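You operate a simulated robot arm through the tools that you are given. There is no shell and no other tool. Be economical: measure what you need, move in short steps, check, and stop when the job is done.

The job below is to be done with a simulated two-armed robot. You get a single attempt, and the scene is never put back.

TASK
Put the white-banded core on the top of the feed table away on the core shelf of the film rack. Then take the black film scrap on the top of the feed table and put it away in the waste sack mouth. Then fetch the grey spacer block with the largest size on its label and set it on top of the tan pad. Then take the yellow-banded corner guard on the sample bench top and put it away on the lower shelf of the bagger spares rack. Then take the brown thread cone and leave it on top of the grey dirty filter on the top of the stacking bench. Keep to this order. Set down upright: white-banded core, brown thread cone.

Only the result counts: the job must be done as asked and must still hold three seconds after the hand-in. Knocking over, shifting, dropping, spilling or breaking anything else fails it.

THE ROBOT
Two 7-joint arms with two-finger parallel grippers on one trunk, on a base that drives. Base frame: it is fixed to the floor where the robot stands at the start and does not move with it; the origin is under the middle of the robot, x ahead of it, y to its left, z up. Lengths are in mm, angles in rad, forces in N, time in s.
The left shoulder is at the start at [70, 176, 1195], the right one opposite. Places, roughly: black film scrap (11x6x5 cm) [600, 0, 900]; brown thread cone (6x6x8 cm) [2300, 11100, 800]; core shelf of the film rack [5700, 7200, 1000]; dirty filter [2750, 11250, 750]; grey spacer block [1750, 2750, 1000]; lower shelf of the bagger spares rack [-2500, 1400, 500]; tan pad (9x6x4 cm) [600, -900, 900]; waste sack mouth [500, 800, 500]; white-banded core [500, 0, 1000]; yellow-banded corner guard (7x7x4 cm) [-2600, -3000, 800]. Payload 3.43 kg a hand.
Tool frame (each hand has its own): the origin (TCP) lies between the finger pads and is the grasp point; the fingertips stand 30 mm ahead of it; z points along the fingers, y is the line along which they close. Largest opening 94 mm; finger width 28, thickness 10; the body of the gripper, 50 by 96 mm, starts 55 mm behind the TCP.
Orientation is that of the tool frame in the base frame, as a unit quaternion [w, x, y, z]. With the fingers straight down and closing along the base's y, the tool's x points along the base's -x, its y along +y and its z along -z.

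THE INTERFACE
- The arms move only by the tool move_arm. It takes "left_increments", "right_increments" or both (then of equal length, played together; a hand with none holds still); each is a list of rows, each a list of 7 numbers: the shift along the tool's x, y, z in units of 30 mm (1.0 is 30 mm), then the turn, a rotation vector about the tool's x, y, z in units of 5 degrees (1.0 is 5 degrees), then the finger opening in cm, from 0 to 9.4. In form: [[x, y, z, wx, wy, wz, gripper], ...]. A call has 1 to 8 rows; each row shifts and turns the commanded pose from where the row before left it, along the tool's axes as they then stand. A call with a number of a shift or a turn outside -1 to 1 is refused whole. A row lasts 0.2 s, in which the tool goes at most 50 mm and 0.15 rad; a call with a longer step from one row to the next is refused whole, and so is a gripper value outside its range. A pose out of reach is approached as far as the arm can. The call stops where the force on the tool passes 40 N (or 10 N more than at its start, if that is more) or the arm is blocked; 0.2 s more then pass. Each finger travels about 153 mm/s and halts on what it meets, pressing with about 40 N; the grip force reading is that of the motor and also rises with nothing between the fingers. The clock runs only during rows and for 0.2 s after the last one: add rows that do not move to give the fingers time. The reply holds the time, the measured pose of the TCP, the force on the tool along the base axes, the opening and the grip force, in the units named above and with some noise, with the torque about the TCP (base axes, N m) and any sound that the robot's microphone picked up.
- Cameras (640 x 400 px; columns grow to the right, rows downward): "scene" is now at [115.9, -7.7, 1480.1]; the picture's right is [-0.09, -1.00, -0.00], its down [-0.87, 0.07, -0.49] and it looks along [0.49, -0.04, -0.87] (base axes); focal length 214 px, centre (320, 200). "left" rides on the left gripper at [76, -14, -103] in its tool frame; the picture's right is [0.18, 0.98, 0.00], its down [-0.75, 0.14, -0.64] and it looks along [-0.63, 0.12, 0.77] (tool axes); focal length 243 px, centre (320, 200). "right" rides on the right gripper at [76, 14, -103] in its tool frame; the picture's right is [-0.18, 0.98, 0.00], its down [-0.75, -0.14, -0.64] and it looks along [-0.63, -0.12, 0.77] (tool axes); focal length 243 px, centre (320, 200).
- capture(camera): a new picture of that camera. The clock stands still meanwhile.
- lift_body(by): slides the trunk up (or, below 0, down) by that many mm; the arms and the scene camera ride with it, the base frame stays. It gives what a move gives, with no picture.
- drive_base(legs): drives the robot by 1 to 6 legs, each [ahead, turn to the left] in mm and rad, along the robot's own axes; the way and the turn of a leg run together, so that a leg with both is an arc; at most 1500 mm and 3.142 rad a leg. The arms and the cameras ride along, it lands a little off, and it stops where it bumps. It gives what a move gives.
- pan_tilt(pan, tilt): turns the head with the scene camera to pan (to the left, within 1.501 rad either way) and tilt (down, from -0.506 to 1.204), counted from straight ahead of the robot. It gives what a move gives.
- point_at(camera, pixels): there is no depth. For up to 12 entries [column, row, z] of the newest picture of that camera ("zoom" is the newest enlarged one), the place [x, y] in the base frame at which the ray of that pixel passes the height z, good to about 3 mm. The clock stands still meanwhile.
- close_up(camera, box): a new picture of the part [left, top, right, bottom] of that camera's present view, enlarged. The clock stands still meanwhile.
- job_done(): hands the job in; it is judged then, once.

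Keep the steps short. Do not move on a guess: measure, check each grasp and each placing, and mend mistakes. In all there are 110 turns and 88 pictures (those below and enlarged ones count). Leave the grippers open and the arms clear of the work at the hand-in unless told otherwise, and finish with a single line.

The tools are called after "Emit:" as name(argument=value, ...) on one line, values as JSON. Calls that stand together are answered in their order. move_arm: Moves the arms, as the interface text tells. Its arguments: {"type":"object","properties":{"left_increments":{"type":"array","items":{"type":"array","items":{"type":"number"}}},"right_increments":{"type":"array","items":{"type":"array","items":{"type":"number"}}}},"required":[]} The other tools are called the same way: lift_body (by) slides the trunk up or down; drive_base (legs) drives the base; pan_tilt (pan, tilt) turns the head that bears the scene camera; capture (camera) takes a picture; point_at (camera, pixels) gives the place at which the rays of pixels pass given heights; close_up (camera, box) takes an enlarged picture of a part of a camera's view; job_done () hands the job in.

At the start:

```text
t: 0.0
left_eef_pos: [423.6, -14.3, 1088.2]
left_tcp_rot: [0.0, 0.0, 1.0, 0.0]
left_ft_force: [0.5, 0.3, 0.1]
left_ft_torque: [0.01, 0.0, -0.01]
left_opening: 93.9
left_grasp_force: 0.2
right_eef_pos: [340.5, -484.5, 1146.3]
right_tcp_rot: [0.0, 0.001, 1.0, 0.0]
right_ft_force: [0.1, 0.2, 0.0]
right_ft_torque: [0.0, 0.01, 0.0]
right_opening: 93.8
right_grasp_force: 0.0
trunk travel left (down, up): [-775.0, 65.0]
robot x, y, heading: [-0.7, -1.4, -0.001]
head pan, tilt: [-0.086, 1.059]
```

scene: 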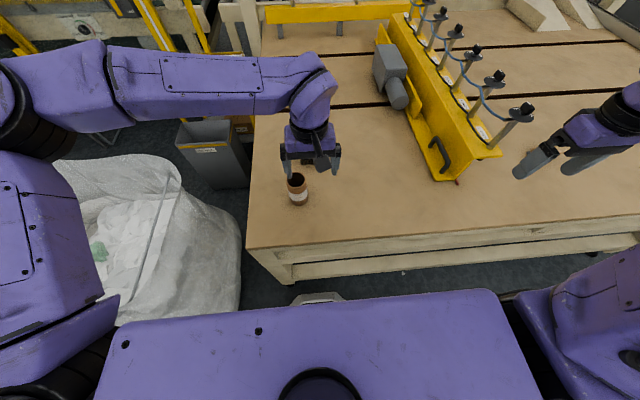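
right: 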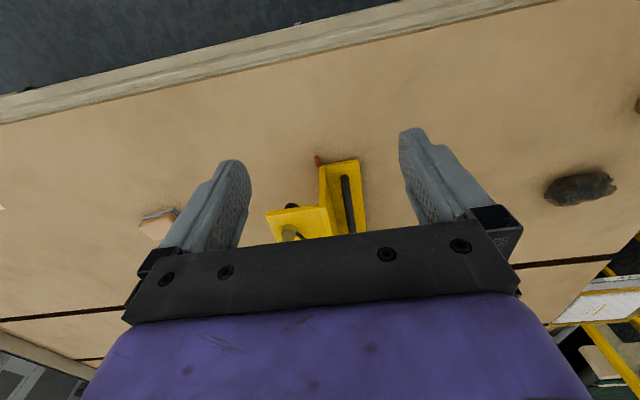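
left: 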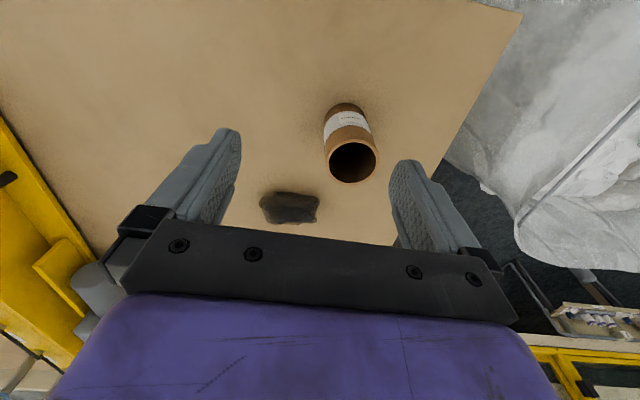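

I see the core in the left view (top rim about (352,162)) and in the scene view (about (297,178)). I'll triangulate it and the table height from both cameras.

Emit:
point_at(camera="left", pixels=[[352, 162, 850], [352, 162, 900], [352, 162, 950], [352, 162, 1000], [346, 106, 850], [346, 106, 900], [290, 207, 850], [290, 207, 900], [290, 207, 780]])

Emit:
point_at(camera="scene", pixels=[[297, 178, 850], [297, 178, 900], [297, 178, 950], [297, 178, 1000], [299, 204, 780], [299, 204, 850], [299, 204, 900], [250, 246, 850], [250, 246, 900], [250, 246, 780]])

Emit:
close_up(camera="scene", box=[240, 100, 400, 220])

```text
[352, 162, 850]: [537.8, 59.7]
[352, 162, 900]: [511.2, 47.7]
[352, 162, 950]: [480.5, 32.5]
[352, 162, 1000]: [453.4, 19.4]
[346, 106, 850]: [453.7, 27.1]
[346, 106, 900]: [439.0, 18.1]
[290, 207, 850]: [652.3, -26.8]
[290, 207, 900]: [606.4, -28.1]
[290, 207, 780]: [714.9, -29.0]
```

```text
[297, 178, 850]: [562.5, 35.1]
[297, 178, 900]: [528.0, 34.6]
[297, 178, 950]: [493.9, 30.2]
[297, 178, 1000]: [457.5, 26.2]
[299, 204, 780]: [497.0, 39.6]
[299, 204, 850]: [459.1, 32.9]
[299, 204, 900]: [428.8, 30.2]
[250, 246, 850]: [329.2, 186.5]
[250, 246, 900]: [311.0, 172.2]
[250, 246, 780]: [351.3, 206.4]
```

```text
3.33 times, centred on (320, 160) of scene
```

zoom: 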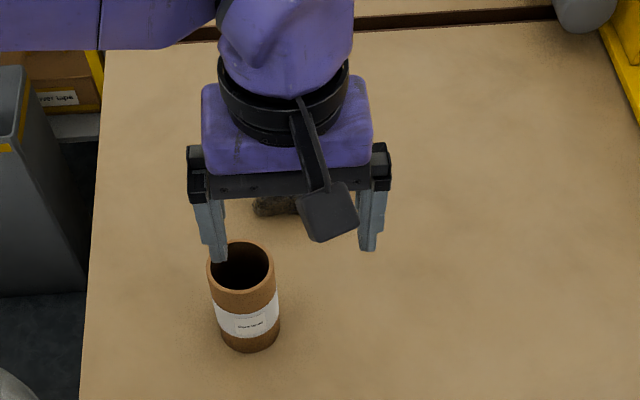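

Table top is near z≈867; core top is ≈967 at about (475,28). Before choosing the grasp, I'll look at the distant film rack with the head to see the headroom.

Emit:
pan_tilt(pan=0.9, tilt=0.1)

Emit:
capture(camera="scene")

Emit:
close_up(camera="scene", box=[240, 150, 400, 250])

```text
t: 1.3
left_eef_pos: [424.0, -13.4, 1087.7]
left_tcp_rot: [0.001, 0.001, 1.0, 0.0]
left_ft_force: [0.4, 0.1, 0.1]
left_ft_torque: [-0.02, -0.02, 0.05]
left_opening: 93.9
left_grasp_force: 0.1
right_eef_pos: [340.1, -484.5, 1145.1]
right_tcp_rot: [0.0, 0.0, 1.0, 0.0]
right_ft_force: [0.0, -0.1, -0.3]
right_ft_torque: [0.01, -0.02, -0.01]
right_opening: 94.0
right_grasp_force: 0.1
trunk travel left (down, up): [-775.0, 65.0]
robot x, y, heading: [2.0, -1.7, -0.004]
head pan, tilt: [0.901, 0.099]
```

```text
83 pictures are left
```

scene: 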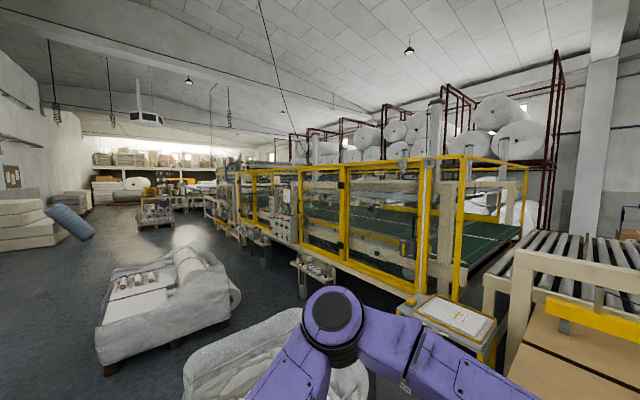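

```text
4.00 times, centred on (320, 200) of scene
```

zoom: 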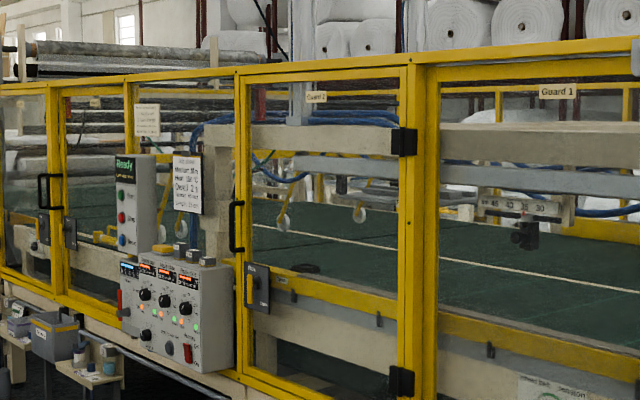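

The machine blocks the view, so I need a map of the driving ways. Looking left and right.

Emit:
pan_tilt(pan=-0.5, tilt=0.15)

Emit:
capture(camera="scene")

Emit:
pan_tilt(pan=1.4, tilt=0.2)

Emit:
close_up(camera="scene", box=[220, 100, 620, 350])

```text
t: 2.8
left_eef_pos: [423.3, -13.9, 1086.5]
left_tcp_rot: [0.001, 0.0, 1.0, -0.001]
left_ft_force: [-0.4, 0.5, -0.1]
left_ft_torque: [0.0, 0.02, -0.03]
left_opening: 93.8
left_grasp_force: 0.1
right_eef_pos: [339.5, -484.1, 1145.3]
right_tcp_rot: [-0.001, 0.0, 1.0, 0.0]
right_ft_force: [-0.5, -1.4, 0.0]
right_ft_torque: [0.02, -0.03, 0.01]
right_opening: 93.9
right_grasp_force: 0.1
trunk travel left (down, up): [-775.0, 65.0]
robot x, y, heading: [2.8, -1.5, -0.002]
head pan, tilt: [-0.499, 0.15]
```

```text
81 pictures are left
```

scene: 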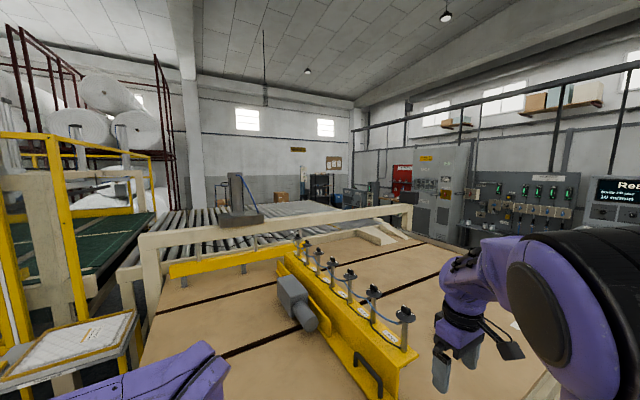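

```text
t: 4.7
left_eef_pos: [424.7, -14.3, 1086.5]
left_tcp_rot: [0.0, 0.0, 1.0, 0.001]
left_ft_force: [0.0, 0.3, 0.0]
left_ft_torque: [0.04, 0.0, -0.01]
left_opening: 93.8
left_grasp_force: 0.1
right_eef_pos: [341.3, -484.3, 1146.1]
right_tcp_rot: [0.0, 0.0, 1.0, 0.0]
right_ft_force: [0.5, -0.8, -0.4]
right_ft_torque: [0.01, 0.02, 0.0]
right_opening: 94.3
right_grasp_force: 0.1
trunk travel left (down, up): [-775.0, 65.0]
robot x, y, heading: [-3.4, 4.0, -0.002]
head pan, tilt: [1.4, 0.201]
```

```text
1.60 times, centred on (420, 225) of scene
```

zoom: 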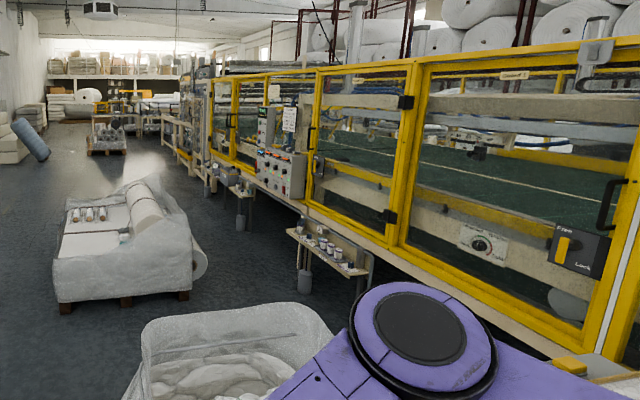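

The way runs along the left aisle and round the machine. I'll take a grasp tilted about 55° (fingers forward and down) so the core can go into a shelf. First the tilting, shifting to y≈28.

Emit:
move_arm(left_increments=[[0, 0.175, 0, 0, -1, 0, 9.4], [0, 0.175, 0, 0, -1, 0, 9.4], [0, 0.175, 0, 0, -1, 0, 9.4], [0, 0.175, 0, 0, -1, 0, 9.4], [0, 0.175, 0, 0, -1, 0, 9.4], [0, 0.175, 0, 0, -1, 0, 9.4], [0, 0.175, 0, 0, -1, 0, 9.4], [0, 0.175, 0, 0, -1, 0, 9.4]])

Emit:
move_arm(left_increments=[[0, 0, -0.5, 0, -1, 0, 9.4], [0, 0, -0.5, 0, -1, 0, 9.4], [0, 0, -0.5, 0, -1, 0, 9.4]])

Emit:
pan_tilt(pan=-0.05, tilt=1.0)

Emit:
capture(camera="scene")

Emit:
capture(camera="left")

```text
t: 6.5
left_eef_pos: [423.7, 27.7, 1088.0]
left_tcp_rot: [0.343, 0.0, 0.939, 0.001]
left_ft_force: [0.0, 0.6, -1.2]
left_ft_torque: [0.01, 0.01, 0.01]
left_opening: 93.9
left_grasp_force: 0.1
right_eef_pos: [339.4, -485.1, 1145.6]
right_tcp_rot: [0.0, 0.0, 1.0, 0.0]
right_ft_force: [0.4, 0.3, 0.0]
right_ft_torque: [0.05, -0.01, 0.02]
right_opening: 94.0
right_grasp_force: 0.1
trunk travel left (down, up): [-775.0, 65.0]
robot x, y, heading: [-0.2, -2.6, -0.002]
head pan, tilt: [1.4, 0.201]
```

```text
t: 7.3
left_eef_pos: [391.8, 28.7, 1118.6]
left_tcp_rot: [0.463, 0.0, 0.886, 0.0]
left_ft_force: [-0.3, -0.1, 0.3]
left_ft_torque: [0.0, 0.02, 0.02]
left_opening: 94.0
left_grasp_force: 0.0
right_eef_pos: [340.2, -483.6, 1145.9]
right_tcp_rot: [-0.001, 0.001, 1.0, 0.0]
right_ft_force: [0.8, -0.2, -0.4]
right_ft_torque: [0.01, 0.03, 0.01]
right_opening: 93.9
right_grasp_force: 0.1
trunk travel left (down, up): [-775.0, 65.0]
robot x, y, heading: [2.7, -2.0, -0.002]
head pan, tilt: [1.4, 0.201]
```

```text
t: 8.8
left_eef_pos: [392.8, 28.0, 1119.6]
left_tcp_rot: [0.462, 0.0, 0.887, 0.001]
left_ft_force: [-0.6, 0.6, -0.4]
left_ft_torque: [-0.01, 0.01, -0.02]
left_opening: 94.0
left_grasp_force: 0.1
right_eef_pos: [339.9, -485.3, 1144.3]
right_tcp_rot: [0.0, 0.0, 1.0, 0.0]
right_ft_force: [0.8, -0.6, -0.4]
right_ft_torque: [0.01, 0.0, 0.02]
right_opening: 94.2
right_grasp_force: 0.0
trunk travel left (down, up): [-775.0, 65.0]
robot x, y, heading: [2.2, -0.4, 0.002]
head pan, tilt: [-0.051, 1.0]
```

```text
79 pictures are left
```

scene: 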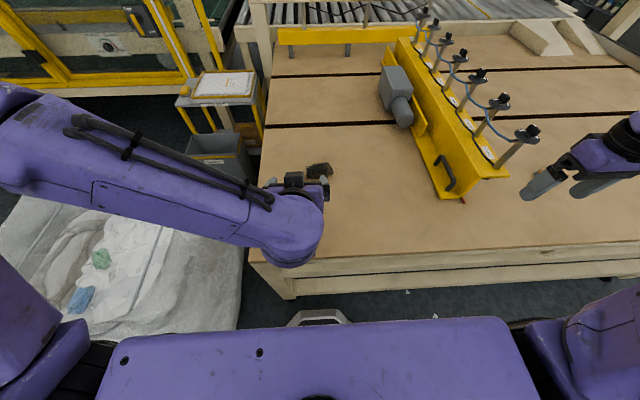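

```text
78 pictures are left
```

left: 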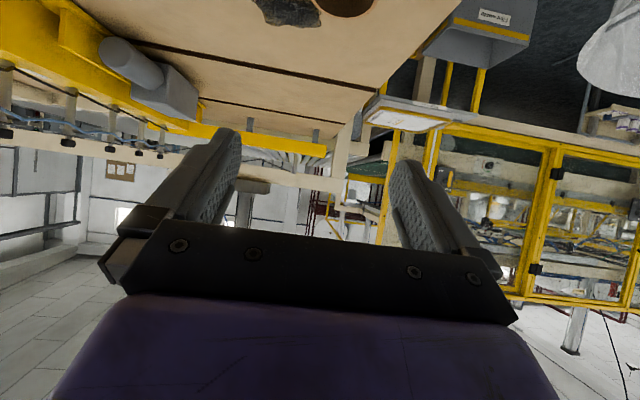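

Tilt is done. Next I move down to the pre-grasp position (377,28,1001), 120 mm behind the grasp along the finger line.

Emit:
move_arm(left_increments=[[0.875, 0, 0.46, 0, 0, 0, 9.4], [0.875, 0, 0.46, 0, 0, 0, 9.4], [0.875, 0, 0.46, 0, 0, 0, 9.4], [0.875, 0, 0.46, 0, 0, 0, 9.4]])

Emit:
capture(camera="left")

Emit:
close_up(camera="scene", box=[220, 120, 380, 220])

```text
t: 9.8
left_eef_pos: [376.3, 26.5, 1001.7]
left_tcp_rot: [0.462, 0.0, 0.887, 0.001]
left_ft_force: [-0.3, -0.3, 0.3]
left_ft_torque: [0.03, 0.02, -0.01]
left_opening: 93.8
left_grasp_force: 0.0
right_eef_pos: [341.0, -485.2, 1144.8]
right_tcp_rot: [0.001, 0.0, 1.0, 0.001]
right_ft_force: [-0.7, -0.2, 0.0]
right_ft_torque: [-0.01, 0.02, 0.01]
right_opening: 93.9
right_grasp_force: 0.0
trunk travel left (down, up): [-775.0, 65.0]
robot x, y, heading: [1.6, -2.4, 0.001]
head pan, tilt: [-0.051, 1.0]
```

```text
77 pictures are left
```

left: 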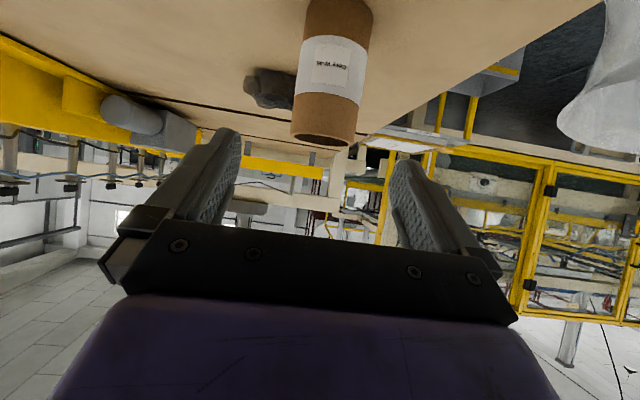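

```text
4.00 times, centred on (300, 170) of scene
```

zoom: 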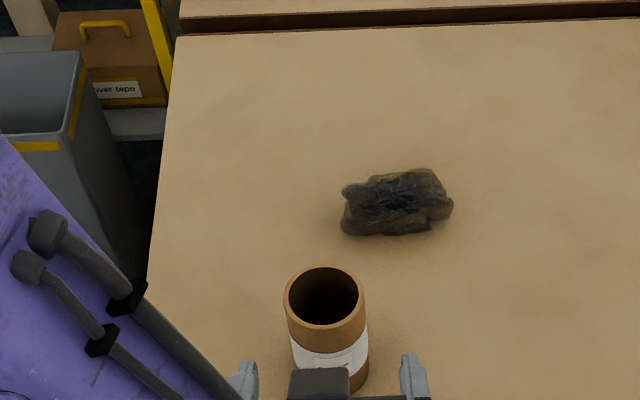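

The core is centred between the fingers. One triangulation check of the rim and the base before moving in.

Emit:
point_at(camera="zoom", pixels=[[325, 295, 950], [325, 295, 960], [325, 295, 970], [325, 295, 980], [285, 295, 970], [365, 295, 970], [397, 203, 880], [345, 200, 870], [452, 205, 870], [400, 236, 868], [420, 170, 890]])

Emit:
point_at(camera="left", pixels=[[326, 130, 950], [326, 130, 960], [326, 130, 970], [326, 130, 980]])

```text
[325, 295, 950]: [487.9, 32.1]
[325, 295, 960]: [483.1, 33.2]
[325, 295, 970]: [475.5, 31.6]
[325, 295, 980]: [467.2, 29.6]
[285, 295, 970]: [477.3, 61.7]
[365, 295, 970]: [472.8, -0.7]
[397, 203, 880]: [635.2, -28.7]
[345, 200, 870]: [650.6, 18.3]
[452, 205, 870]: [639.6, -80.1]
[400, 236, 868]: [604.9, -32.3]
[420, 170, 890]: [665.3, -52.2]
```

```text
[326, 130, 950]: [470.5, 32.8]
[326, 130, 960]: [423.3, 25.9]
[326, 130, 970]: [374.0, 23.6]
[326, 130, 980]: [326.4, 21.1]
```

Refined: core axis (487,32), top z≈949, table ≈852, diameter 60. Moving in along the fingers to about (479,31,920).

Emit:
move_arm(left_increments=[[0.047, 0.028, 0.73, 0, 0, 0, 9.4], [0.047, 0.028, 0.73, 0, 0, 0, 9.4], [0.047, 0.028, 0.73, 0, 0, 0, 9.4], [0.047, 0.028, 0.73, 0, 0, 0, 9.4], [0.047, 0.028, 0.73, 0, 0, 0, 9.4], [0.047, 0.028, 0.73, 0, 0, 0, 9.4]])

Emit:
capture(camera="left")

Emit:
close_up(camera="scene", box=[220, 120, 380, 220])

```text
t: 11.2
left_eef_pos: [481.9, 32.1, 919.1]
left_tcp_rot: [0.461, -0.001, 0.888, 0.001]
left_ft_force: [-1.0, 0.6, -0.8]
left_ft_torque: [0.01, 0.02, -0.02]
left_opening: 93.7
left_grasp_force: 0.1
right_eef_pos: [340.0, -484.0, 1145.1]
right_tcp_rot: [0.0, 0.0, 1.0, 0.001]
right_ft_force: [0.3, -0.1, -0.8]
right_ft_torque: [0.0, 0.01, -0.03]
right_opening: 94.0
right_grasp_force: 0.0
trunk travel left (down, up): [-775.0, 65.0]
robot x, y, heading: [0.6, 0.2, 0.002]
head pan, tilt: [-0.051, 1.0]
```

```text
75 pictures are left
```

left: 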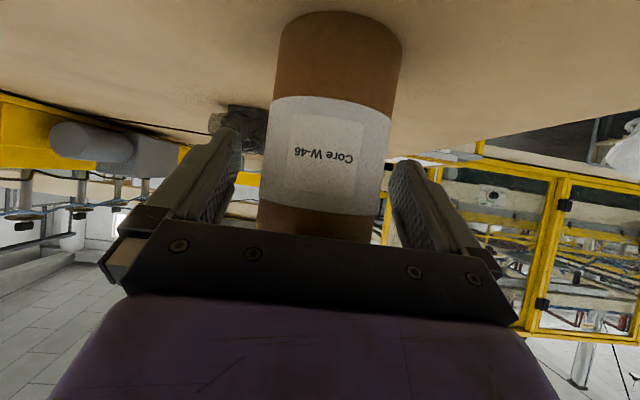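

```text
4.00 times, centred on (300, 170) of scene
```

zoom: 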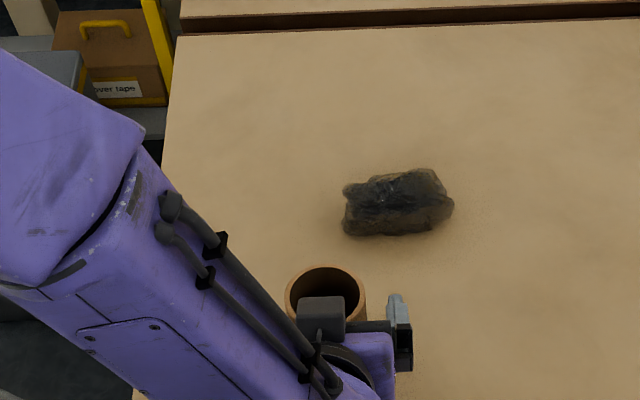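

The core stands between the pads. Closing.

Emit:
move_arm(left_increments=[[0, 0, 0, 0, 0, 0, 6], [0, 0, 0, 0, 0, 0, 3], [0, 0, 0, 0, 0, 0, 3], [0, 0, 0, 0, 0, 0, 3]])

Emit:
capture(camera="left")

```text
t: 12.2
left_eef_pos: [479.9, 32.3, 920.5]
left_tcp_rot: [0.462, 0.0, 0.887, 0.0]
left_ft_force: [-0.4, 0.7, -0.5]
left_ft_torque: [0.02, 0.02, -0.03]
left_opening: 62.5
left_grasp_force: 40.0
right_eef_pos: [341.5, -484.1, 1144.9]
right_tcp_rot: [-0.001, 0.0, 1.0, 0.001]
right_ft_force: [0.3, 0.7, -0.5]
right_ft_torque: [-0.01, 0.02, -0.02]
right_opening: 94.2
right_grasp_force: 0.1
trunk travel left (down, up): [-775.0, 65.0]
robot x, y, heading: [0.7, -0.6, 0.001]
head pan, tilt: [-0.051, 1.0]
```

```text
73 pictures are left
```

left: 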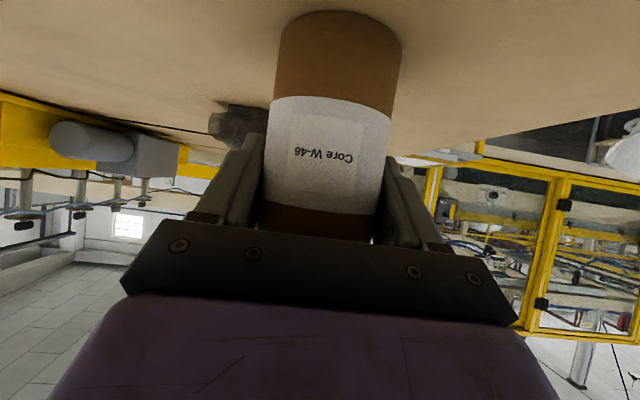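

Grip firm at 62 mm. Lifting and drawing back, then backing off the table and turning left to look along the aisle.

Emit:
move_arm(left_increments=[[-0.5, 0, -0.4, 0, 0, 0, 3], [-0.3, 0, -0.74, 0, 0, 0, 3], [-0.13, 0, -0.74, 0, 0, 0, 3], [-0.13, 0, -0.74, 0, 0, 0, 3], [-0.13, 0, -0.74, 0, 0, 0, 3], [-0.13, 0, -0.74, 0, 0, 0, 3]])

Emit:
drive_base(legs=[[-500, 0], [0, 1.571]])

Emit:
pan_tilt(pan=0, tilt=0.3)

Emit:
capture(camera="scene")

```text
t: 13.6
left_eef_pos: [401.6, 32.4, 1023.3]
left_tcp_rot: [0.462, 0.001, 0.887, 0.0]
left_ft_force: [-0.1, 0.4, 0.3]
left_ft_torque: [0.02, 0.03, -0.03]
left_opening: 62.4
left_grasp_force: 39.4
right_eef_pos: [339.3, -483.9, 1146.3]
right_tcp_rot: [-0.001, 0.0, 1.0, 0.0]
right_ft_force: [-0.2, -0.1, 0.8]
right_ft_torque: [0.04, -0.01, 0.03]
right_opening: 94.2
right_grasp_force: 0.0
trunk travel left (down, up): [-775.0, 65.0]
robot x, y, heading: [-0.9, 0.6, 0.001]
head pan, tilt: [-0.051, 1.0]
```

```text
t: 20.4
left_eef_pos: [-533.6, 401.7, 1022.4]
left_tcp_rot: [-0.327, 0.628, -0.626, -0.327]
left_ft_force: [-0.6, 0.1, -1.0]
left_ft_torque: [0.0, 0.03, 0.02]
left_opening: 62.4
left_grasp_force: 39.4
right_eef_pos: [-16.8, 340.4, 1145.0]
right_tcp_rot: [0.0, 0.708, -0.706, -0.001]
right_ft_force: [-0.4, 0.8, -0.3]
right_ft_torque: [-0.02, -0.01, -0.02]
right_opening: 94.2
right_grasp_force: 0.0
trunk travel left (down, up): [-775.0, 65.0]
robot x, y, heading: [-502.4, 0.7, 1.574]
head pan, tilt: [-0.051, 1.0]
```

```text
t: 21.5
left_eef_pos: [-534.8, 400.5, 1022.0]
left_tcp_rot: [-0.326, 0.628, -0.626, -0.327]
left_ft_force: [-0.3, -0.6, -0.1]
left_ft_torque: [0.0, -0.03, -0.03]
left_opening: 62.5
left_grasp_force: 39.8
right_eef_pos: [-18.2, 341.7, 1145.6]
right_tcp_rot: [0.0, 0.708, -0.706, 0.0]
right_ft_force: [-0.4, 0.0, 0.3]
right_ft_torque: [0.0, -0.04, -0.02]
right_opening: 94.1
right_grasp_force: 0.0
trunk travel left (down, up): [-775.0, 65.0]
robot x, y, heading: [-500.5, -0.8, 1.581]
head pan, tilt: [0.0, 0.3]
```

```text
72 pictures are left
```

scene: 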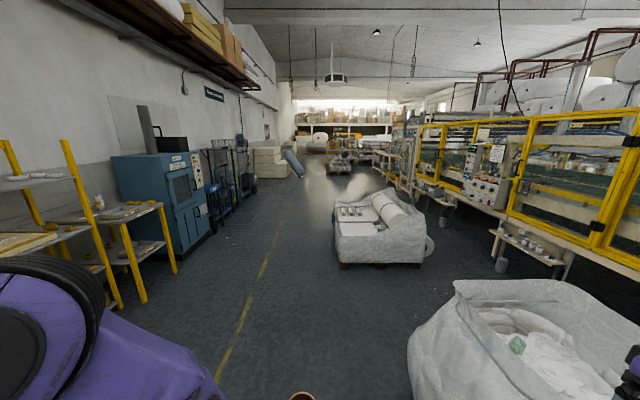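

A clear view down the aisle. I measure floor points: pallet corners, sack, yellow line, bins, the far end.

Emit:
point_at(camera="scene", pixels=[[341, 265, 0], [423, 265, 0], [410, 395, 0], [250, 300, 0], [280, 225, 0], [215, 232, 0], [330, 178, 0], [303, 176, 0], [365, 205, 0], [420, 208, 0], [500, 272, 0], [285, 165, 0]])

Emit:
close_up(camera="scene", box=[250, 100, 442, 220])

```text
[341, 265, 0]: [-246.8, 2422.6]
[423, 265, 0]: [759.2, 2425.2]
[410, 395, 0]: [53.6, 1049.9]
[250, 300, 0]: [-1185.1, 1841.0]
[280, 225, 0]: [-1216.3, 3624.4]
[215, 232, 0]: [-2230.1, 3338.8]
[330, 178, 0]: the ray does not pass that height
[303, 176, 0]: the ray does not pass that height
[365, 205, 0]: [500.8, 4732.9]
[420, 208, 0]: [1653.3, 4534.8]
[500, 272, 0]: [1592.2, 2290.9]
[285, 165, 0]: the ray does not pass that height
```

```text
3.33 times, centred on (346, 160) of scene
```

zoom: 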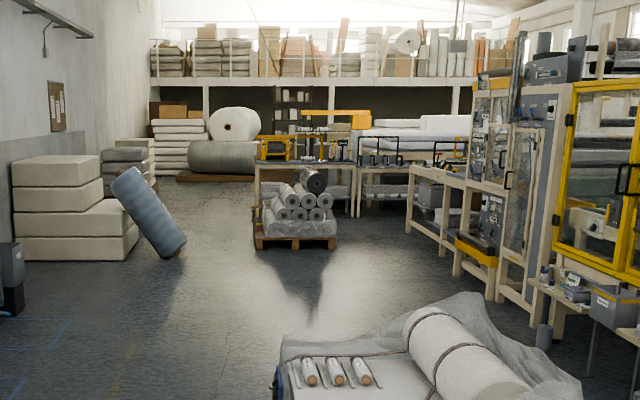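

The pallet spans x −250…760, y 2425…~4600; the passage is clear along x≈−950. Driving there up to y≈5000.

Emit:
drive_base(legs=[[0, 0.21], [1500, 0], [550, 0], [0, -0.225], [1500, 0], [1500, 0]])

Emit:
drive_base(legs=[[1300, 0]])

Emit:
pan_tilt(pan=-0.4, tilt=0.2)

Emit:
capture(camera="scene")

```text
t: 47.4
left_eef_pos: [-997.6, 5413.5, 1021.9]
left_tcp_rot: [-0.326, 0.629, -0.626, -0.327]
left_ft_force: [-0.3, 0.3, -1.6]
left_ft_torque: [0.01, 0.03, 0.0]
left_opening: 61.8
left_grasp_force: 40.0
right_eef_pos: [-480.5, 5352.5, 1145.4]
right_tcp_rot: [0.0, 0.708, -0.706, 0.0]
right_ft_force: [0.6, 0.1, -0.7]
right_ft_torque: [0.0, 0.0, 0.01]
right_opening: 94.2
right_grasp_force: 0.2
trunk travel left (down, up): [-775.0, 65.0]
robot x, y, heading: [-960.1, 5009.8, 1.571]
head pan, tilt: [0.0, 0.3]
```

```text
t: 53.8
left_eef_pos: [-1002.4, 6698.4, 1021.6]
left_tcp_rot: [-0.327, 0.628, -0.626, -0.327]
left_ft_force: [0.1, -0.8, -1.2]
left_ft_torque: [0.01, 0.01, -0.02]
left_opening: 61.3
left_grasp_force: 40.1
right_eef_pos: [-485.3, 6638.0, 1146.6]
right_tcp_rot: [0.0, 0.709, -0.705, 0.0]
right_ft_force: [-0.2, 0.0, -0.2]
right_ft_torque: [-0.02, 0.0, 0.03]
right_opening: 94.1
right_grasp_force: 0.1
trunk travel left (down, up): [-775.0, 65.0]
robot x, y, heading: [-962.4, 6296.1, 1.576]
head pan, tilt: [0.0, 0.3]
```

```text
t: 54.7
left_eef_pos: [-1001.4, 6698.3, 1022.3]
left_tcp_rot: [-0.326, 0.628, -0.626, -0.327]
left_ft_force: [-0.6, 0.4, -0.6]
left_ft_torque: [-0.02, 0.03, -0.02]
left_opening: 61.2
left_grasp_force: 39.6
right_eef_pos: [-485.0, 6638.4, 1145.7]
right_tcp_rot: [0.001, 0.708, -0.706, 0.001]
right_ft_force: [0.0, -0.6, -0.1]
right_ft_torque: [0.0, 0.02, 0.0]
right_opening: 93.8
right_grasp_force: 0.0
trunk travel left (down, up): [-775.0, 65.0]
robot x, y, heading: [-966.7, 6300.3, 1.572]
head pan, tilt: [-0.4, 0.201]
```

```text
70 pictures are left
```

scene: 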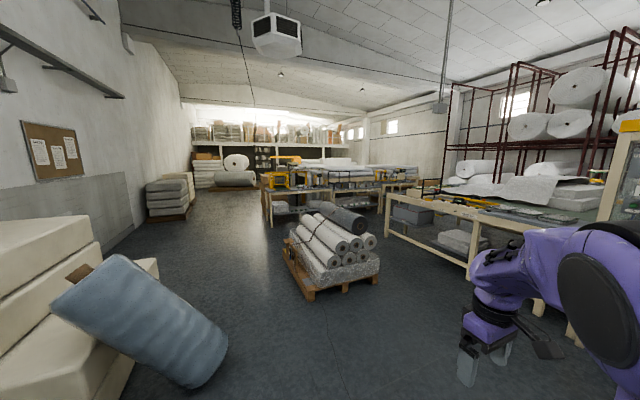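

Measuring floor points: leaning roll, roll pallet, bench legs, machine table legs.

Emit:
point_at(camera="scene", pixels=[[200, 388, 0], [225, 350, 0], [311, 300, 0], [378, 288, 0], [284, 258, 0], [271, 226, 0], [299, 219, 0], [386, 237, 0], [467, 278, 0], [415, 207, 0], [380, 212, 0], [188, 217, 0]])

Emit:
close_up(camera="scene", box=[250, 130, 490, 280])

```text
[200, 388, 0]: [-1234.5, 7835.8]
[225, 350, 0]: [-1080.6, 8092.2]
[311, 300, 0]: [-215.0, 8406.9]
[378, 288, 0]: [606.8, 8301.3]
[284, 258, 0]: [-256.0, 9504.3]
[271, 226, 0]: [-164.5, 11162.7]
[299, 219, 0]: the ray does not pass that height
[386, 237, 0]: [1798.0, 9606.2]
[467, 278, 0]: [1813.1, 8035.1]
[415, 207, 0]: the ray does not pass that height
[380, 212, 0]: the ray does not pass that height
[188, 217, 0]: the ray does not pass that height
```

```text
2.67 times, centred on (370, 205) of scene
```

zoom: 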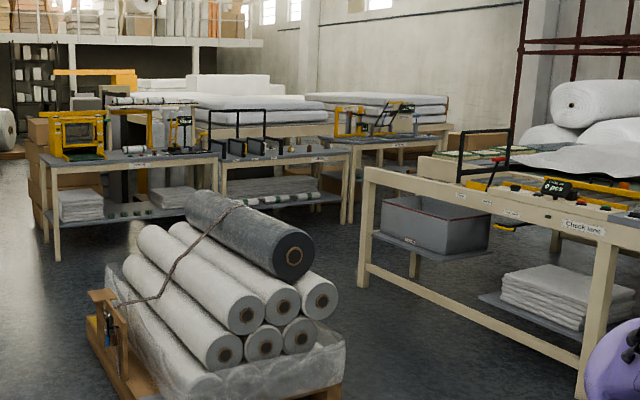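

The way between roll pallet (x≤610) and check lane (x≥1800) is 1200 wide; then there is a gap at y≈10350 before the benches. Driving via (1050,7600) to (1150,10350).

Emit:
drive_base(legs=[[0, -0.999], [1200, 0], [1199, 0], [0, 0.961], [1400, 0], [1352, 0]])

Emit:
pan_tilt(pan=-1.45, tilt=0.3)

Emit:
capture(camera="scene")

```text
t: 84.3
left_eef_pos: [1216.6, 10711.0, 1021.4]
left_tcp_rot: [0.336, -0.61, 0.644, 0.317]
left_ft_force: [-0.2, 0.5, -1.0]
left_ft_torque: [0.01, 0.01, 0.01]
left_opening: 59.0
left_grasp_force: 40.0
right_eef_pos: [1728.7, 10623.0, 1146.1]
right_tcp_rot: [0.0, -0.688, 0.726, 0.0]
right_ft_force: [0.6, 0.3, 0.0]
right_ft_torque: [0.0, 0.0, -0.02]
right_opening: 93.9
right_grasp_force: 0.1
trunk travel left (down, up): [-775.0, 65.0]
robot x, y, heading: [1226.3, 10307.5, 1.517]
head pan, tilt: [-0.4, 0.201]
```

```text
t: 85.6
left_eef_pos: [1216.6, 10712.4, 1022.2]
left_tcp_rot: [0.335, -0.61, 0.644, 0.318]
left_ft_force: [0.5, -0.3, -0.8]
left_ft_torque: [0.03, -0.03, -0.03]
left_opening: 59.1
left_grasp_force: 40.1
right_eef_pos: [1728.4, 10623.0, 1146.5]
right_tcp_rot: [0.0, -0.688, 0.725, 0.0]
right_ft_force: [0.0, 1.0, 0.3]
right_ft_torque: [-0.01, 0.01, 0.02]
right_opening: 94.1
right_grasp_force: 0.2
trunk travel left (down, up): [-775.0, 65.0]
robot x, y, heading: [1226.5, 10306.3, 1.517]
head pan, tilt: [-1.45, 0.3]
```

```text
68 pictures are left
```

scene: 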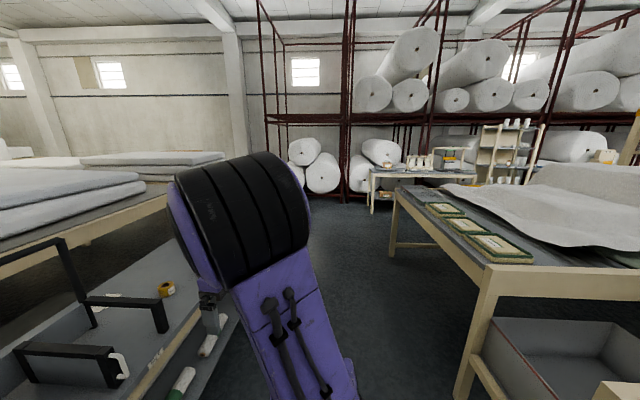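

Passage visible to the film rack (white shelf unit at (510,150)). The grip opening has shrunk 62→59, so I check the core, and measure floor points.

Emit:
capture(camera="left")

Emit:
close_up(camera="scene", box=[360, 100, 560, 225])

Emit:
point_at(camera="scene", pixels=[[463, 398, 0], [391, 256, 0], [373, 212, 0], [165, 200, 700], [225, 300, 750], [495, 290, 800], [395, 190, 800], [330, 202, 0]])

```text
67 pictures are left
```

left: 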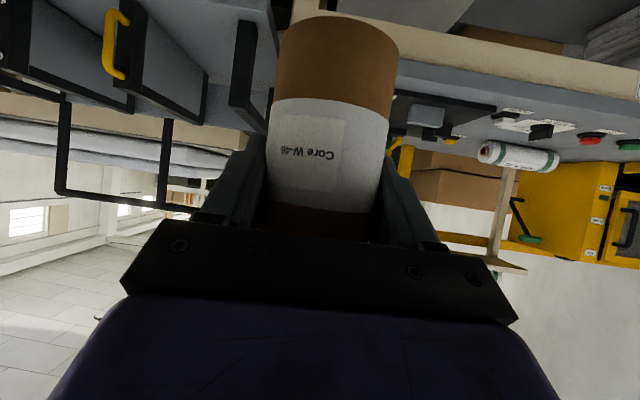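

```text
3.20 times, centred on (460, 162) of scene
```

zoom: 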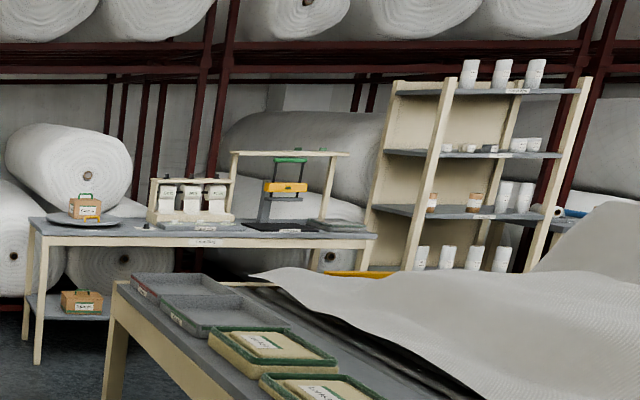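

```text
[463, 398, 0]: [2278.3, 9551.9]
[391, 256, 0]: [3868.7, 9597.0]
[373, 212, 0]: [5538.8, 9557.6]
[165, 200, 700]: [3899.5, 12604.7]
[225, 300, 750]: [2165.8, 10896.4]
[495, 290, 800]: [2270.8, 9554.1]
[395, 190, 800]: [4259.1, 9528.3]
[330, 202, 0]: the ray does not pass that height
```

The core is still held securely. The lane runs y 9600…10900 clear to x≈4880, and a gap leads right between check lane (x≤4260) and weigh table (x≥5540). Driving there.

Emit:
drive_base(legs=[[0, -1.52], [1500, 0], [1500, 0], [650, 0], [0, -1.3]])

Emit:
pan_tilt(pan=0.0, tilt=0.3)

Emit:
capture(camera="scene")

```text
t: 110.4
left_eef_pos: [5040.0, 9903.6, 1022.3]
left_tcp_rot: [0.366, 0.539, 0.705, -0.28]
left_ft_force: [-1.2, 1.0, -0.6]
left_ft_torque: [0.01, 0.0, -0.01]
left_opening: 59.3
left_grasp_force: 40.3
right_eef_pos: [4525.6, 9826.4, 1145.9]
right_tcp_rot: [0.0, 0.607, 0.795, 0.0]
right_ft_force: [0.0, -0.4, -0.4]
right_ft_torque: [-0.04, 0.01, 0.0]
right_opening: 94.0
right_grasp_force: 0.0
trunk travel left (down, up): [-775.0, 65.0]
robot x, y, heading: [4901.2, 10282.2, -1.303]
head pan, tilt: [-1.45, 0.3]
```

```text
t: 111.9
left_eef_pos: [5039.9, 9904.4, 1021.1]
left_tcp_rot: [0.367, 0.539, 0.704, -0.281]
left_ft_force: [0.0, -0.5, -0.5]
left_ft_torque: [-0.01, 0.02, 0.02]
left_opening: 58.8
left_grasp_force: 40.2
right_eef_pos: [4523.5, 9826.9, 1144.5]
right_tcp_rot: [0.0, 0.607, 0.794, 0.0]
right_ft_force: [1.4, -0.4, 0.5]
right_ft_torque: [-0.01, 0.01, -0.02]
right_opening: 94.0
right_grasp_force: 0.1
trunk travel left (down, up): [-775.0, 65.0]
robot x, y, heading: [4901.1, 10284.6, -1.304]
head pan, tilt: [0.0, 0.3]
```

```text
65 pictures are left
```

scene: 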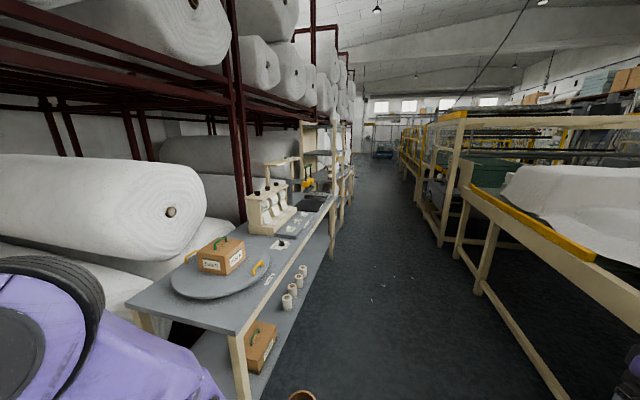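

A free aisle towards −y. Measuring its edges.

Emit:
point_at(camera="scene", pixels=[[243, 396, 0], [332, 260, 0], [480, 292, 0], [438, 245, 0], [565, 398, 0], [342, 222, 0], [245, 330, 750], [335, 190, 750], [404, 195, 0]])

Emit:
close_up(camera="scene", box=[270, 90, 430, 190])

```text
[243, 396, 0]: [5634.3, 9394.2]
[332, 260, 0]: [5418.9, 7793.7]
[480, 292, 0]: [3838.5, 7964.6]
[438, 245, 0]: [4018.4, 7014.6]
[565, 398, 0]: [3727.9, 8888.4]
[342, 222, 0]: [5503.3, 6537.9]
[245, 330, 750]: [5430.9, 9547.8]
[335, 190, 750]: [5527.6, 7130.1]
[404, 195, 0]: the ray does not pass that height
```

```text
4.00 times, centred on (350, 140) of scene
```

zoom: 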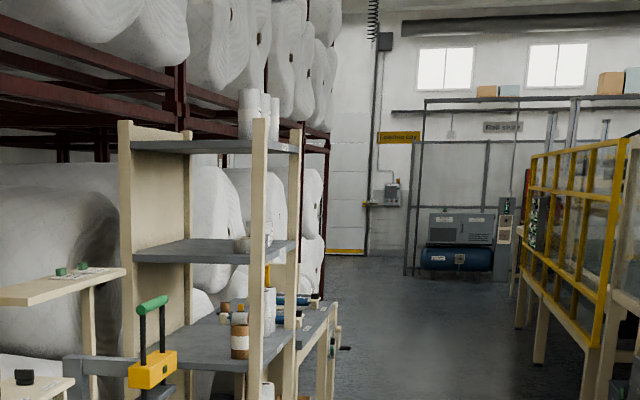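

Aisle x 4000…5430. Driving to (4720,7250) and turning to face the rack (+x).

Emit:
drive_base(legs=[[0, -0.326], [1500, 0], [1500, 0], [39, 0], [0, 1.63]])

Emit:
pan_tilt(pan=0.0, tilt=0.55)

Emit:
capture(camera="scene")

```text
t: 131.9
left_eef_pos: [5111.8, 7277.9, 1021.3]
left_tcp_rot: [0.461, -0.003, 0.887, 0.002]
left_ft_force: [0.5, -0.3, 0.2]
left_ft_torque: [-0.01, -0.03, -0.04]
left_opening: 59.2
left_grasp_force: 40.0
right_eef_pos: [5054.4, 6762.2, 1144.1]
right_tcp_rot: [0.0, -0.003, 1.0, 0.0]
right_ft_force: [0.3, 0.7, 0.5]
right_ft_torque: [-0.02, -0.02, -0.01]
right_opening: 94.2
right_grasp_force: 0.0
trunk travel left (down, up): [-775.0, 65.0]
robot x, y, heading: [4706.7, 7243.5, 0.003]
head pan, tilt: [0.0, 0.3]
```

```text
t: 132.7
left_eef_pos: [5111.3, 7279.7, 1022.3]
left_tcp_rot: [0.463, -0.004, 0.887, 0.002]
left_ft_force: [0.0, 0.1, -1.3]
left_ft_torque: [-0.01, 0.01, 0.01]
left_opening: 59.0
left_grasp_force: 39.7
right_eef_pos: [5054.8, 6761.4, 1144.7]
right_tcp_rot: [0.0, -0.003, 1.0, 0.0]
right_ft_force: [-0.2, 0.0, 0.3]
right_ft_torque: [0.03, -0.02, -0.01]
right_opening: 93.9
right_grasp_force: 0.0
trunk travel left (down, up): [-775.0, 65.0]
robot x, y, heading: [4709.7, 7243.2, 0.005]
head pan, tilt: [0.0, 0.55]
```

```text
63 pictures are left
```

scene: 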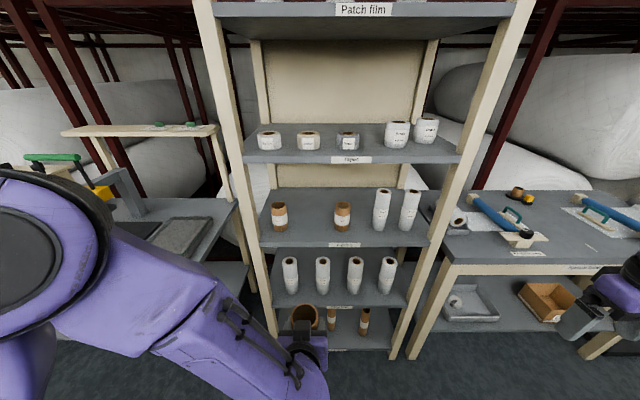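

Zooming in on the shelf labels.

Emit:
close_up(camera="scene", box=[250, 140, 460, 271])

Emit:
point_at(camera="scene", pixels=[[265, 247, 950], [265, 247, 1000], [265, 247, 1050], [430, 247, 1000], [240, 0, 1400], [227, 100, 1250], [250, 160, 1200], [250, 160, 1250], [250, 160, 1300]])

```text
3.05 times, centred on (355, 206) of scene
```

zoom: 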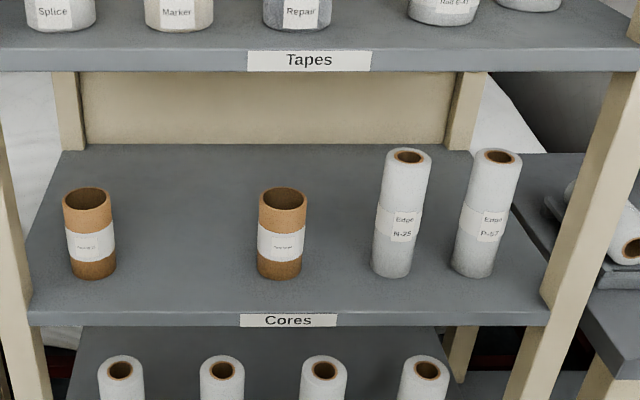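

```text
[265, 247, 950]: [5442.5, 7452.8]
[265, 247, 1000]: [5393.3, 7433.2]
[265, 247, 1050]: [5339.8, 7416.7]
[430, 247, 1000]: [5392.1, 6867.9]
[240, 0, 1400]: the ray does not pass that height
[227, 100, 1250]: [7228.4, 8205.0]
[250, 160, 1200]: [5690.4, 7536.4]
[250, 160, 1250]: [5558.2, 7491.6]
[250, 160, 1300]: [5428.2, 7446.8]
```

The "Cores" shelf has a free spot between the two brown cores (scene about (310,225)). I need its height: taking the left-hand view for triangulation.

Emit:
capture(camera="left")

Emit:
capture(camera="right")

```text
61 pictures are left
```

left: 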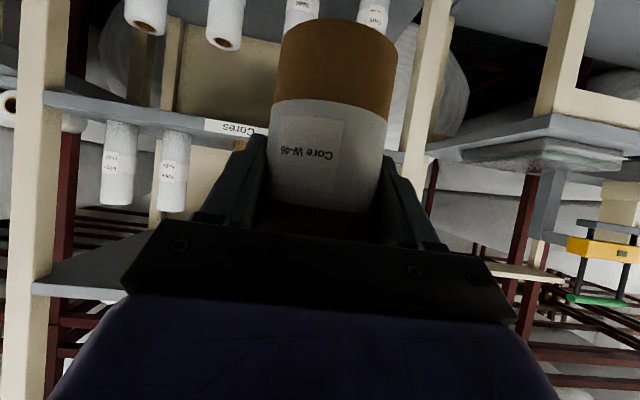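

```text
60 pictures are left
```

right: 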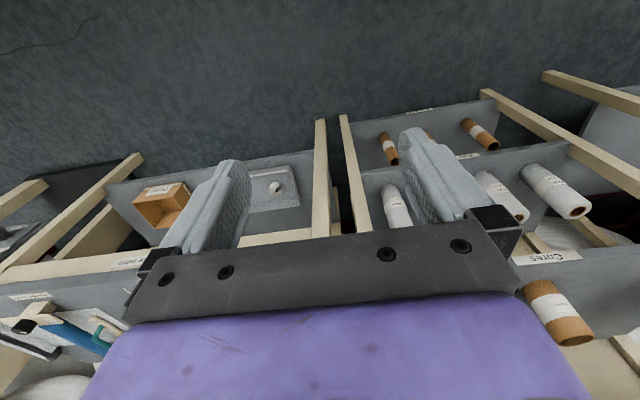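

Triangulating the "Cores" label from the three cameras.

Emit:
point_at(camera="right", pixels=[[552, 258, 850], [552, 258, 900], [552, 258, 950], [552, 258, 1000], [552, 258, 1050]])

Emit:
point_at(camera="left", pixels=[[235, 128, 850], [235, 128, 900], [235, 128, 930], [235, 128, 950], [235, 128, 970], [235, 128, 1000]])

Emit:
point_at(camera="zoom", pixels=[[288, 320, 850], [288, 320, 900], [288, 320, 950], [288, 320, 1000], [90, 275, 950], [280, 275, 950], [90, 275, 920], [280, 275, 920], [60, 148, 950], [60, 148, 920]])

```text
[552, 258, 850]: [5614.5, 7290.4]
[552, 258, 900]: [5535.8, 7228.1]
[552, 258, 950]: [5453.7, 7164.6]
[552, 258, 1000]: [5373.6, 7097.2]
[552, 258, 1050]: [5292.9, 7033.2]
```

```text
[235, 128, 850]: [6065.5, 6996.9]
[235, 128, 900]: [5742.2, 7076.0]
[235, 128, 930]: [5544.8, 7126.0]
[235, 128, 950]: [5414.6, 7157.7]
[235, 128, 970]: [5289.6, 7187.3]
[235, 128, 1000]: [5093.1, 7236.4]
```

```text
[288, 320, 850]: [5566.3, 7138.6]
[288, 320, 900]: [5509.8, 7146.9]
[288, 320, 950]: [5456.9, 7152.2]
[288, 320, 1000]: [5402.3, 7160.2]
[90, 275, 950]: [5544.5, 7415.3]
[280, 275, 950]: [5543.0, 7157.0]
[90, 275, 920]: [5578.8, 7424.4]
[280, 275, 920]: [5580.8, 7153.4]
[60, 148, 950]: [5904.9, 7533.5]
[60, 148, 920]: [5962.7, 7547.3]
```

Label at (5455,7155,945), so shelf top ≈955 with front edge x≈5455. The spot between the cores is y≈7285, x≈5515. Raising the core 45 mm, driving 250 mm ahead, then reading the pose.

Emit:
move_arm(left_increments=[[-0.615, 0, -0.43, 0, 0, 0, 3], [-0.615, 0, -0.43, 0, 0, 0, 3], [-0.3, 0, -0.21, 0, 0, 0, 3]])

Emit:
drive_base(legs=[[250, 0]])

Emit:
capture(camera="scene")

```text
t: 133.5
left_eef_pos: [5112.2, 7279.5, 1077.8]
left_tcp_rot: [0.462, -0.003, 0.887, 0.002]
left_ft_force: [0.4, 0.1, 0.1]
left_ft_torque: [-0.03, -0.02, -0.03]
left_opening: 59.2
left_grasp_force: 40.4
right_eef_pos: [5054.0, 6762.2, 1145.3]
right_tcp_rot: [0.0, -0.003, 1.0, -0.001]
right_ft_force: [-0.3, 0.1, -0.5]
right_ft_torque: [0.02, -0.01, -0.01]
right_opening: 94.1
right_grasp_force: 0.1
trunk travel left (down, up): [-775.0, 65.0]
robot x, y, heading: [4709.8, 7240.1, 0.008]
head pan, tilt: [0.0, 0.55]
```

```text
t: 135.3
left_eef_pos: [5358.8, 7280.6, 1078.1]
left_tcp_rot: [0.461, -0.003, 0.887, 0.002]
left_ft_force: [0.3, -0.2, -0.4]
left_ft_torque: [0.0, 0.01, 0.01]
left_opening: 58.9
left_grasp_force: 39.9
right_eef_pos: [5300.6, 6763.0, 1145.5]
right_tcp_rot: [0.001, -0.003, 1.0, 0.0]
right_ft_force: [-0.1, -0.3, -0.2]
right_ft_torque: [-0.02, 0.0, 0.02]
right_opening: 94.0
right_grasp_force: 0.0
trunk travel left (down, up): [-775.0, 65.0]
robot x, y, heading: [4960.0, 7243.0, 0.003]
head pan, tilt: [0.0, 0.55]
```

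```text
59 pictures are left
```

scene: 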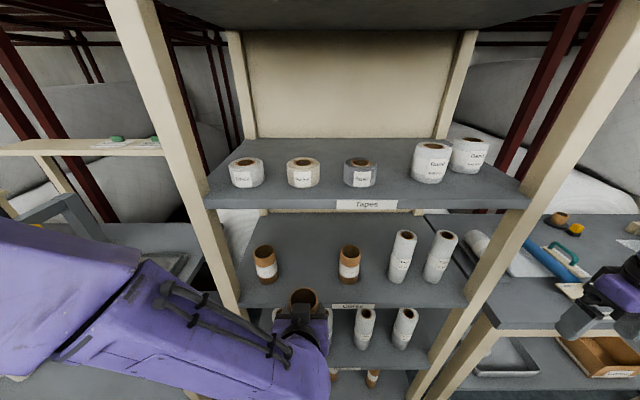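

Core hangs in front of the shelf. Check the neighbours' positions, then move in 150 mm above the shelf.

Emit:
point_at(camera="scene", pixels=[[267, 283, 955], [348, 284, 955], [240, 300, 955], [462, 303, 955], [303, 288, 1100]])

Emit:
move_arm(left_increments=[[-0.563, 0.0, 0.803, 0, 0, 0, 3], [-0.563, 0, 0.803, 0, 0, 0, 3], [-0.563, 0, 0.803, 0, 0, 0, 3], [-0.563, 0, 0.803, 0, 0, 0, 3], [-0.563, 0, 0.803, 0, 0, 0, 3]])

Emit:
capture(camera="scene")

Emit:
capture(camera="left")

```text
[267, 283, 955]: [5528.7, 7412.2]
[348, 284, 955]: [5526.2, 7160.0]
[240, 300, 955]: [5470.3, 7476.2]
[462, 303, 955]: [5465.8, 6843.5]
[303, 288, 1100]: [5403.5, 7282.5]
```

```text
t: 136.5
left_eef_pos: [5508.3, 7280.6, 1076.5]
left_tcp_rot: [0.461, -0.002, 0.887, 0.002]
left_ft_force: [0.5, -0.3, -0.4]
left_ft_torque: [0.0, 0.0, 0.03]
left_opening: 58.8
left_grasp_force: 40.4
right_eef_pos: [5303.2, 6763.5, 1146.6]
right_tcp_rot: [0.0, -0.004, 1.0, 0.0]
right_ft_force: [-0.1, 1.0, -0.1]
right_ft_torque: [0.02, -0.01, 0.03]
right_opening: 94.0
right_grasp_force: 0.1
trunk travel left (down, up): [-775.0, 65.0]
robot x, y, heading: [4958.4, 7248.1, 0.005]
head pan, tilt: [0.0, 0.55]
```

```text
58 pictures are left
```

scene: 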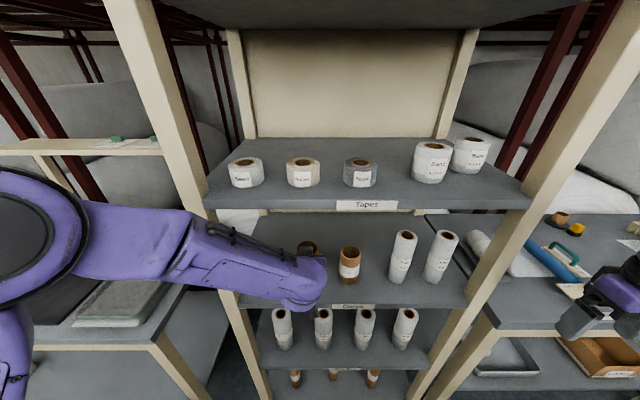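

```text
57 pictures are left
```

left: 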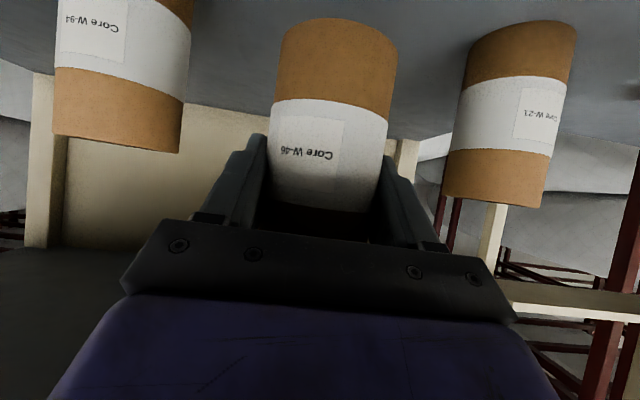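

The core hangs parallel to its neighbours, clear of both. Lowering 40 mm, then in small steps, watching the force.

Emit:
move_arm(left_increments=[[0.355, 0, 0.249, 0, 0, 0, 3], [0.355, 0, 0.249, 0, 0, 0, 3], [0.355, 0, 0.249, 0, 0, 0, 3], [0.055, 0, 0.038, 0, 0, 0, 3], [0.055, 0, 0.038, 0, 0, 0, 3]])

Emit:
capture(camera="left")

```text
t: 137.7
left_eef_pos: [5507.4, 7281.9, 1034.4]
left_tcp_rot: [0.462, -0.002, 0.887, 0.001]
left_ft_force: [0.5, -0.4, -0.6]
left_ft_torque: [0.0, 0.0, -0.03]
left_opening: 59.1
left_grasp_force: 39.6
right_eef_pos: [5301.2, 6762.9, 1145.0]
right_tcp_rot: [0.0, -0.003, 1.0, 0.0]
right_ft_force: [0.2, -0.2, 0.1]
right_ft_torque: [0.02, 0.0, 0.04]
right_opening: 93.8
right_grasp_force: 0.1
trunk travel left (down, up): [-775.0, 65.0]
robot x, y, heading: [4959.4, 7245.2, 0.007]
head pan, tilt: [0.0, 0.55]
```

```text
56 pictures are left
```

left: 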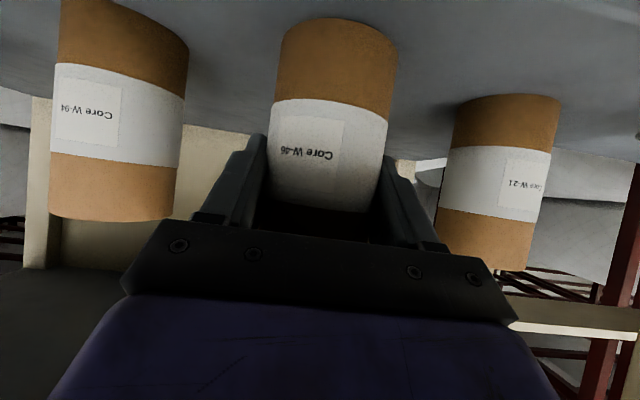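

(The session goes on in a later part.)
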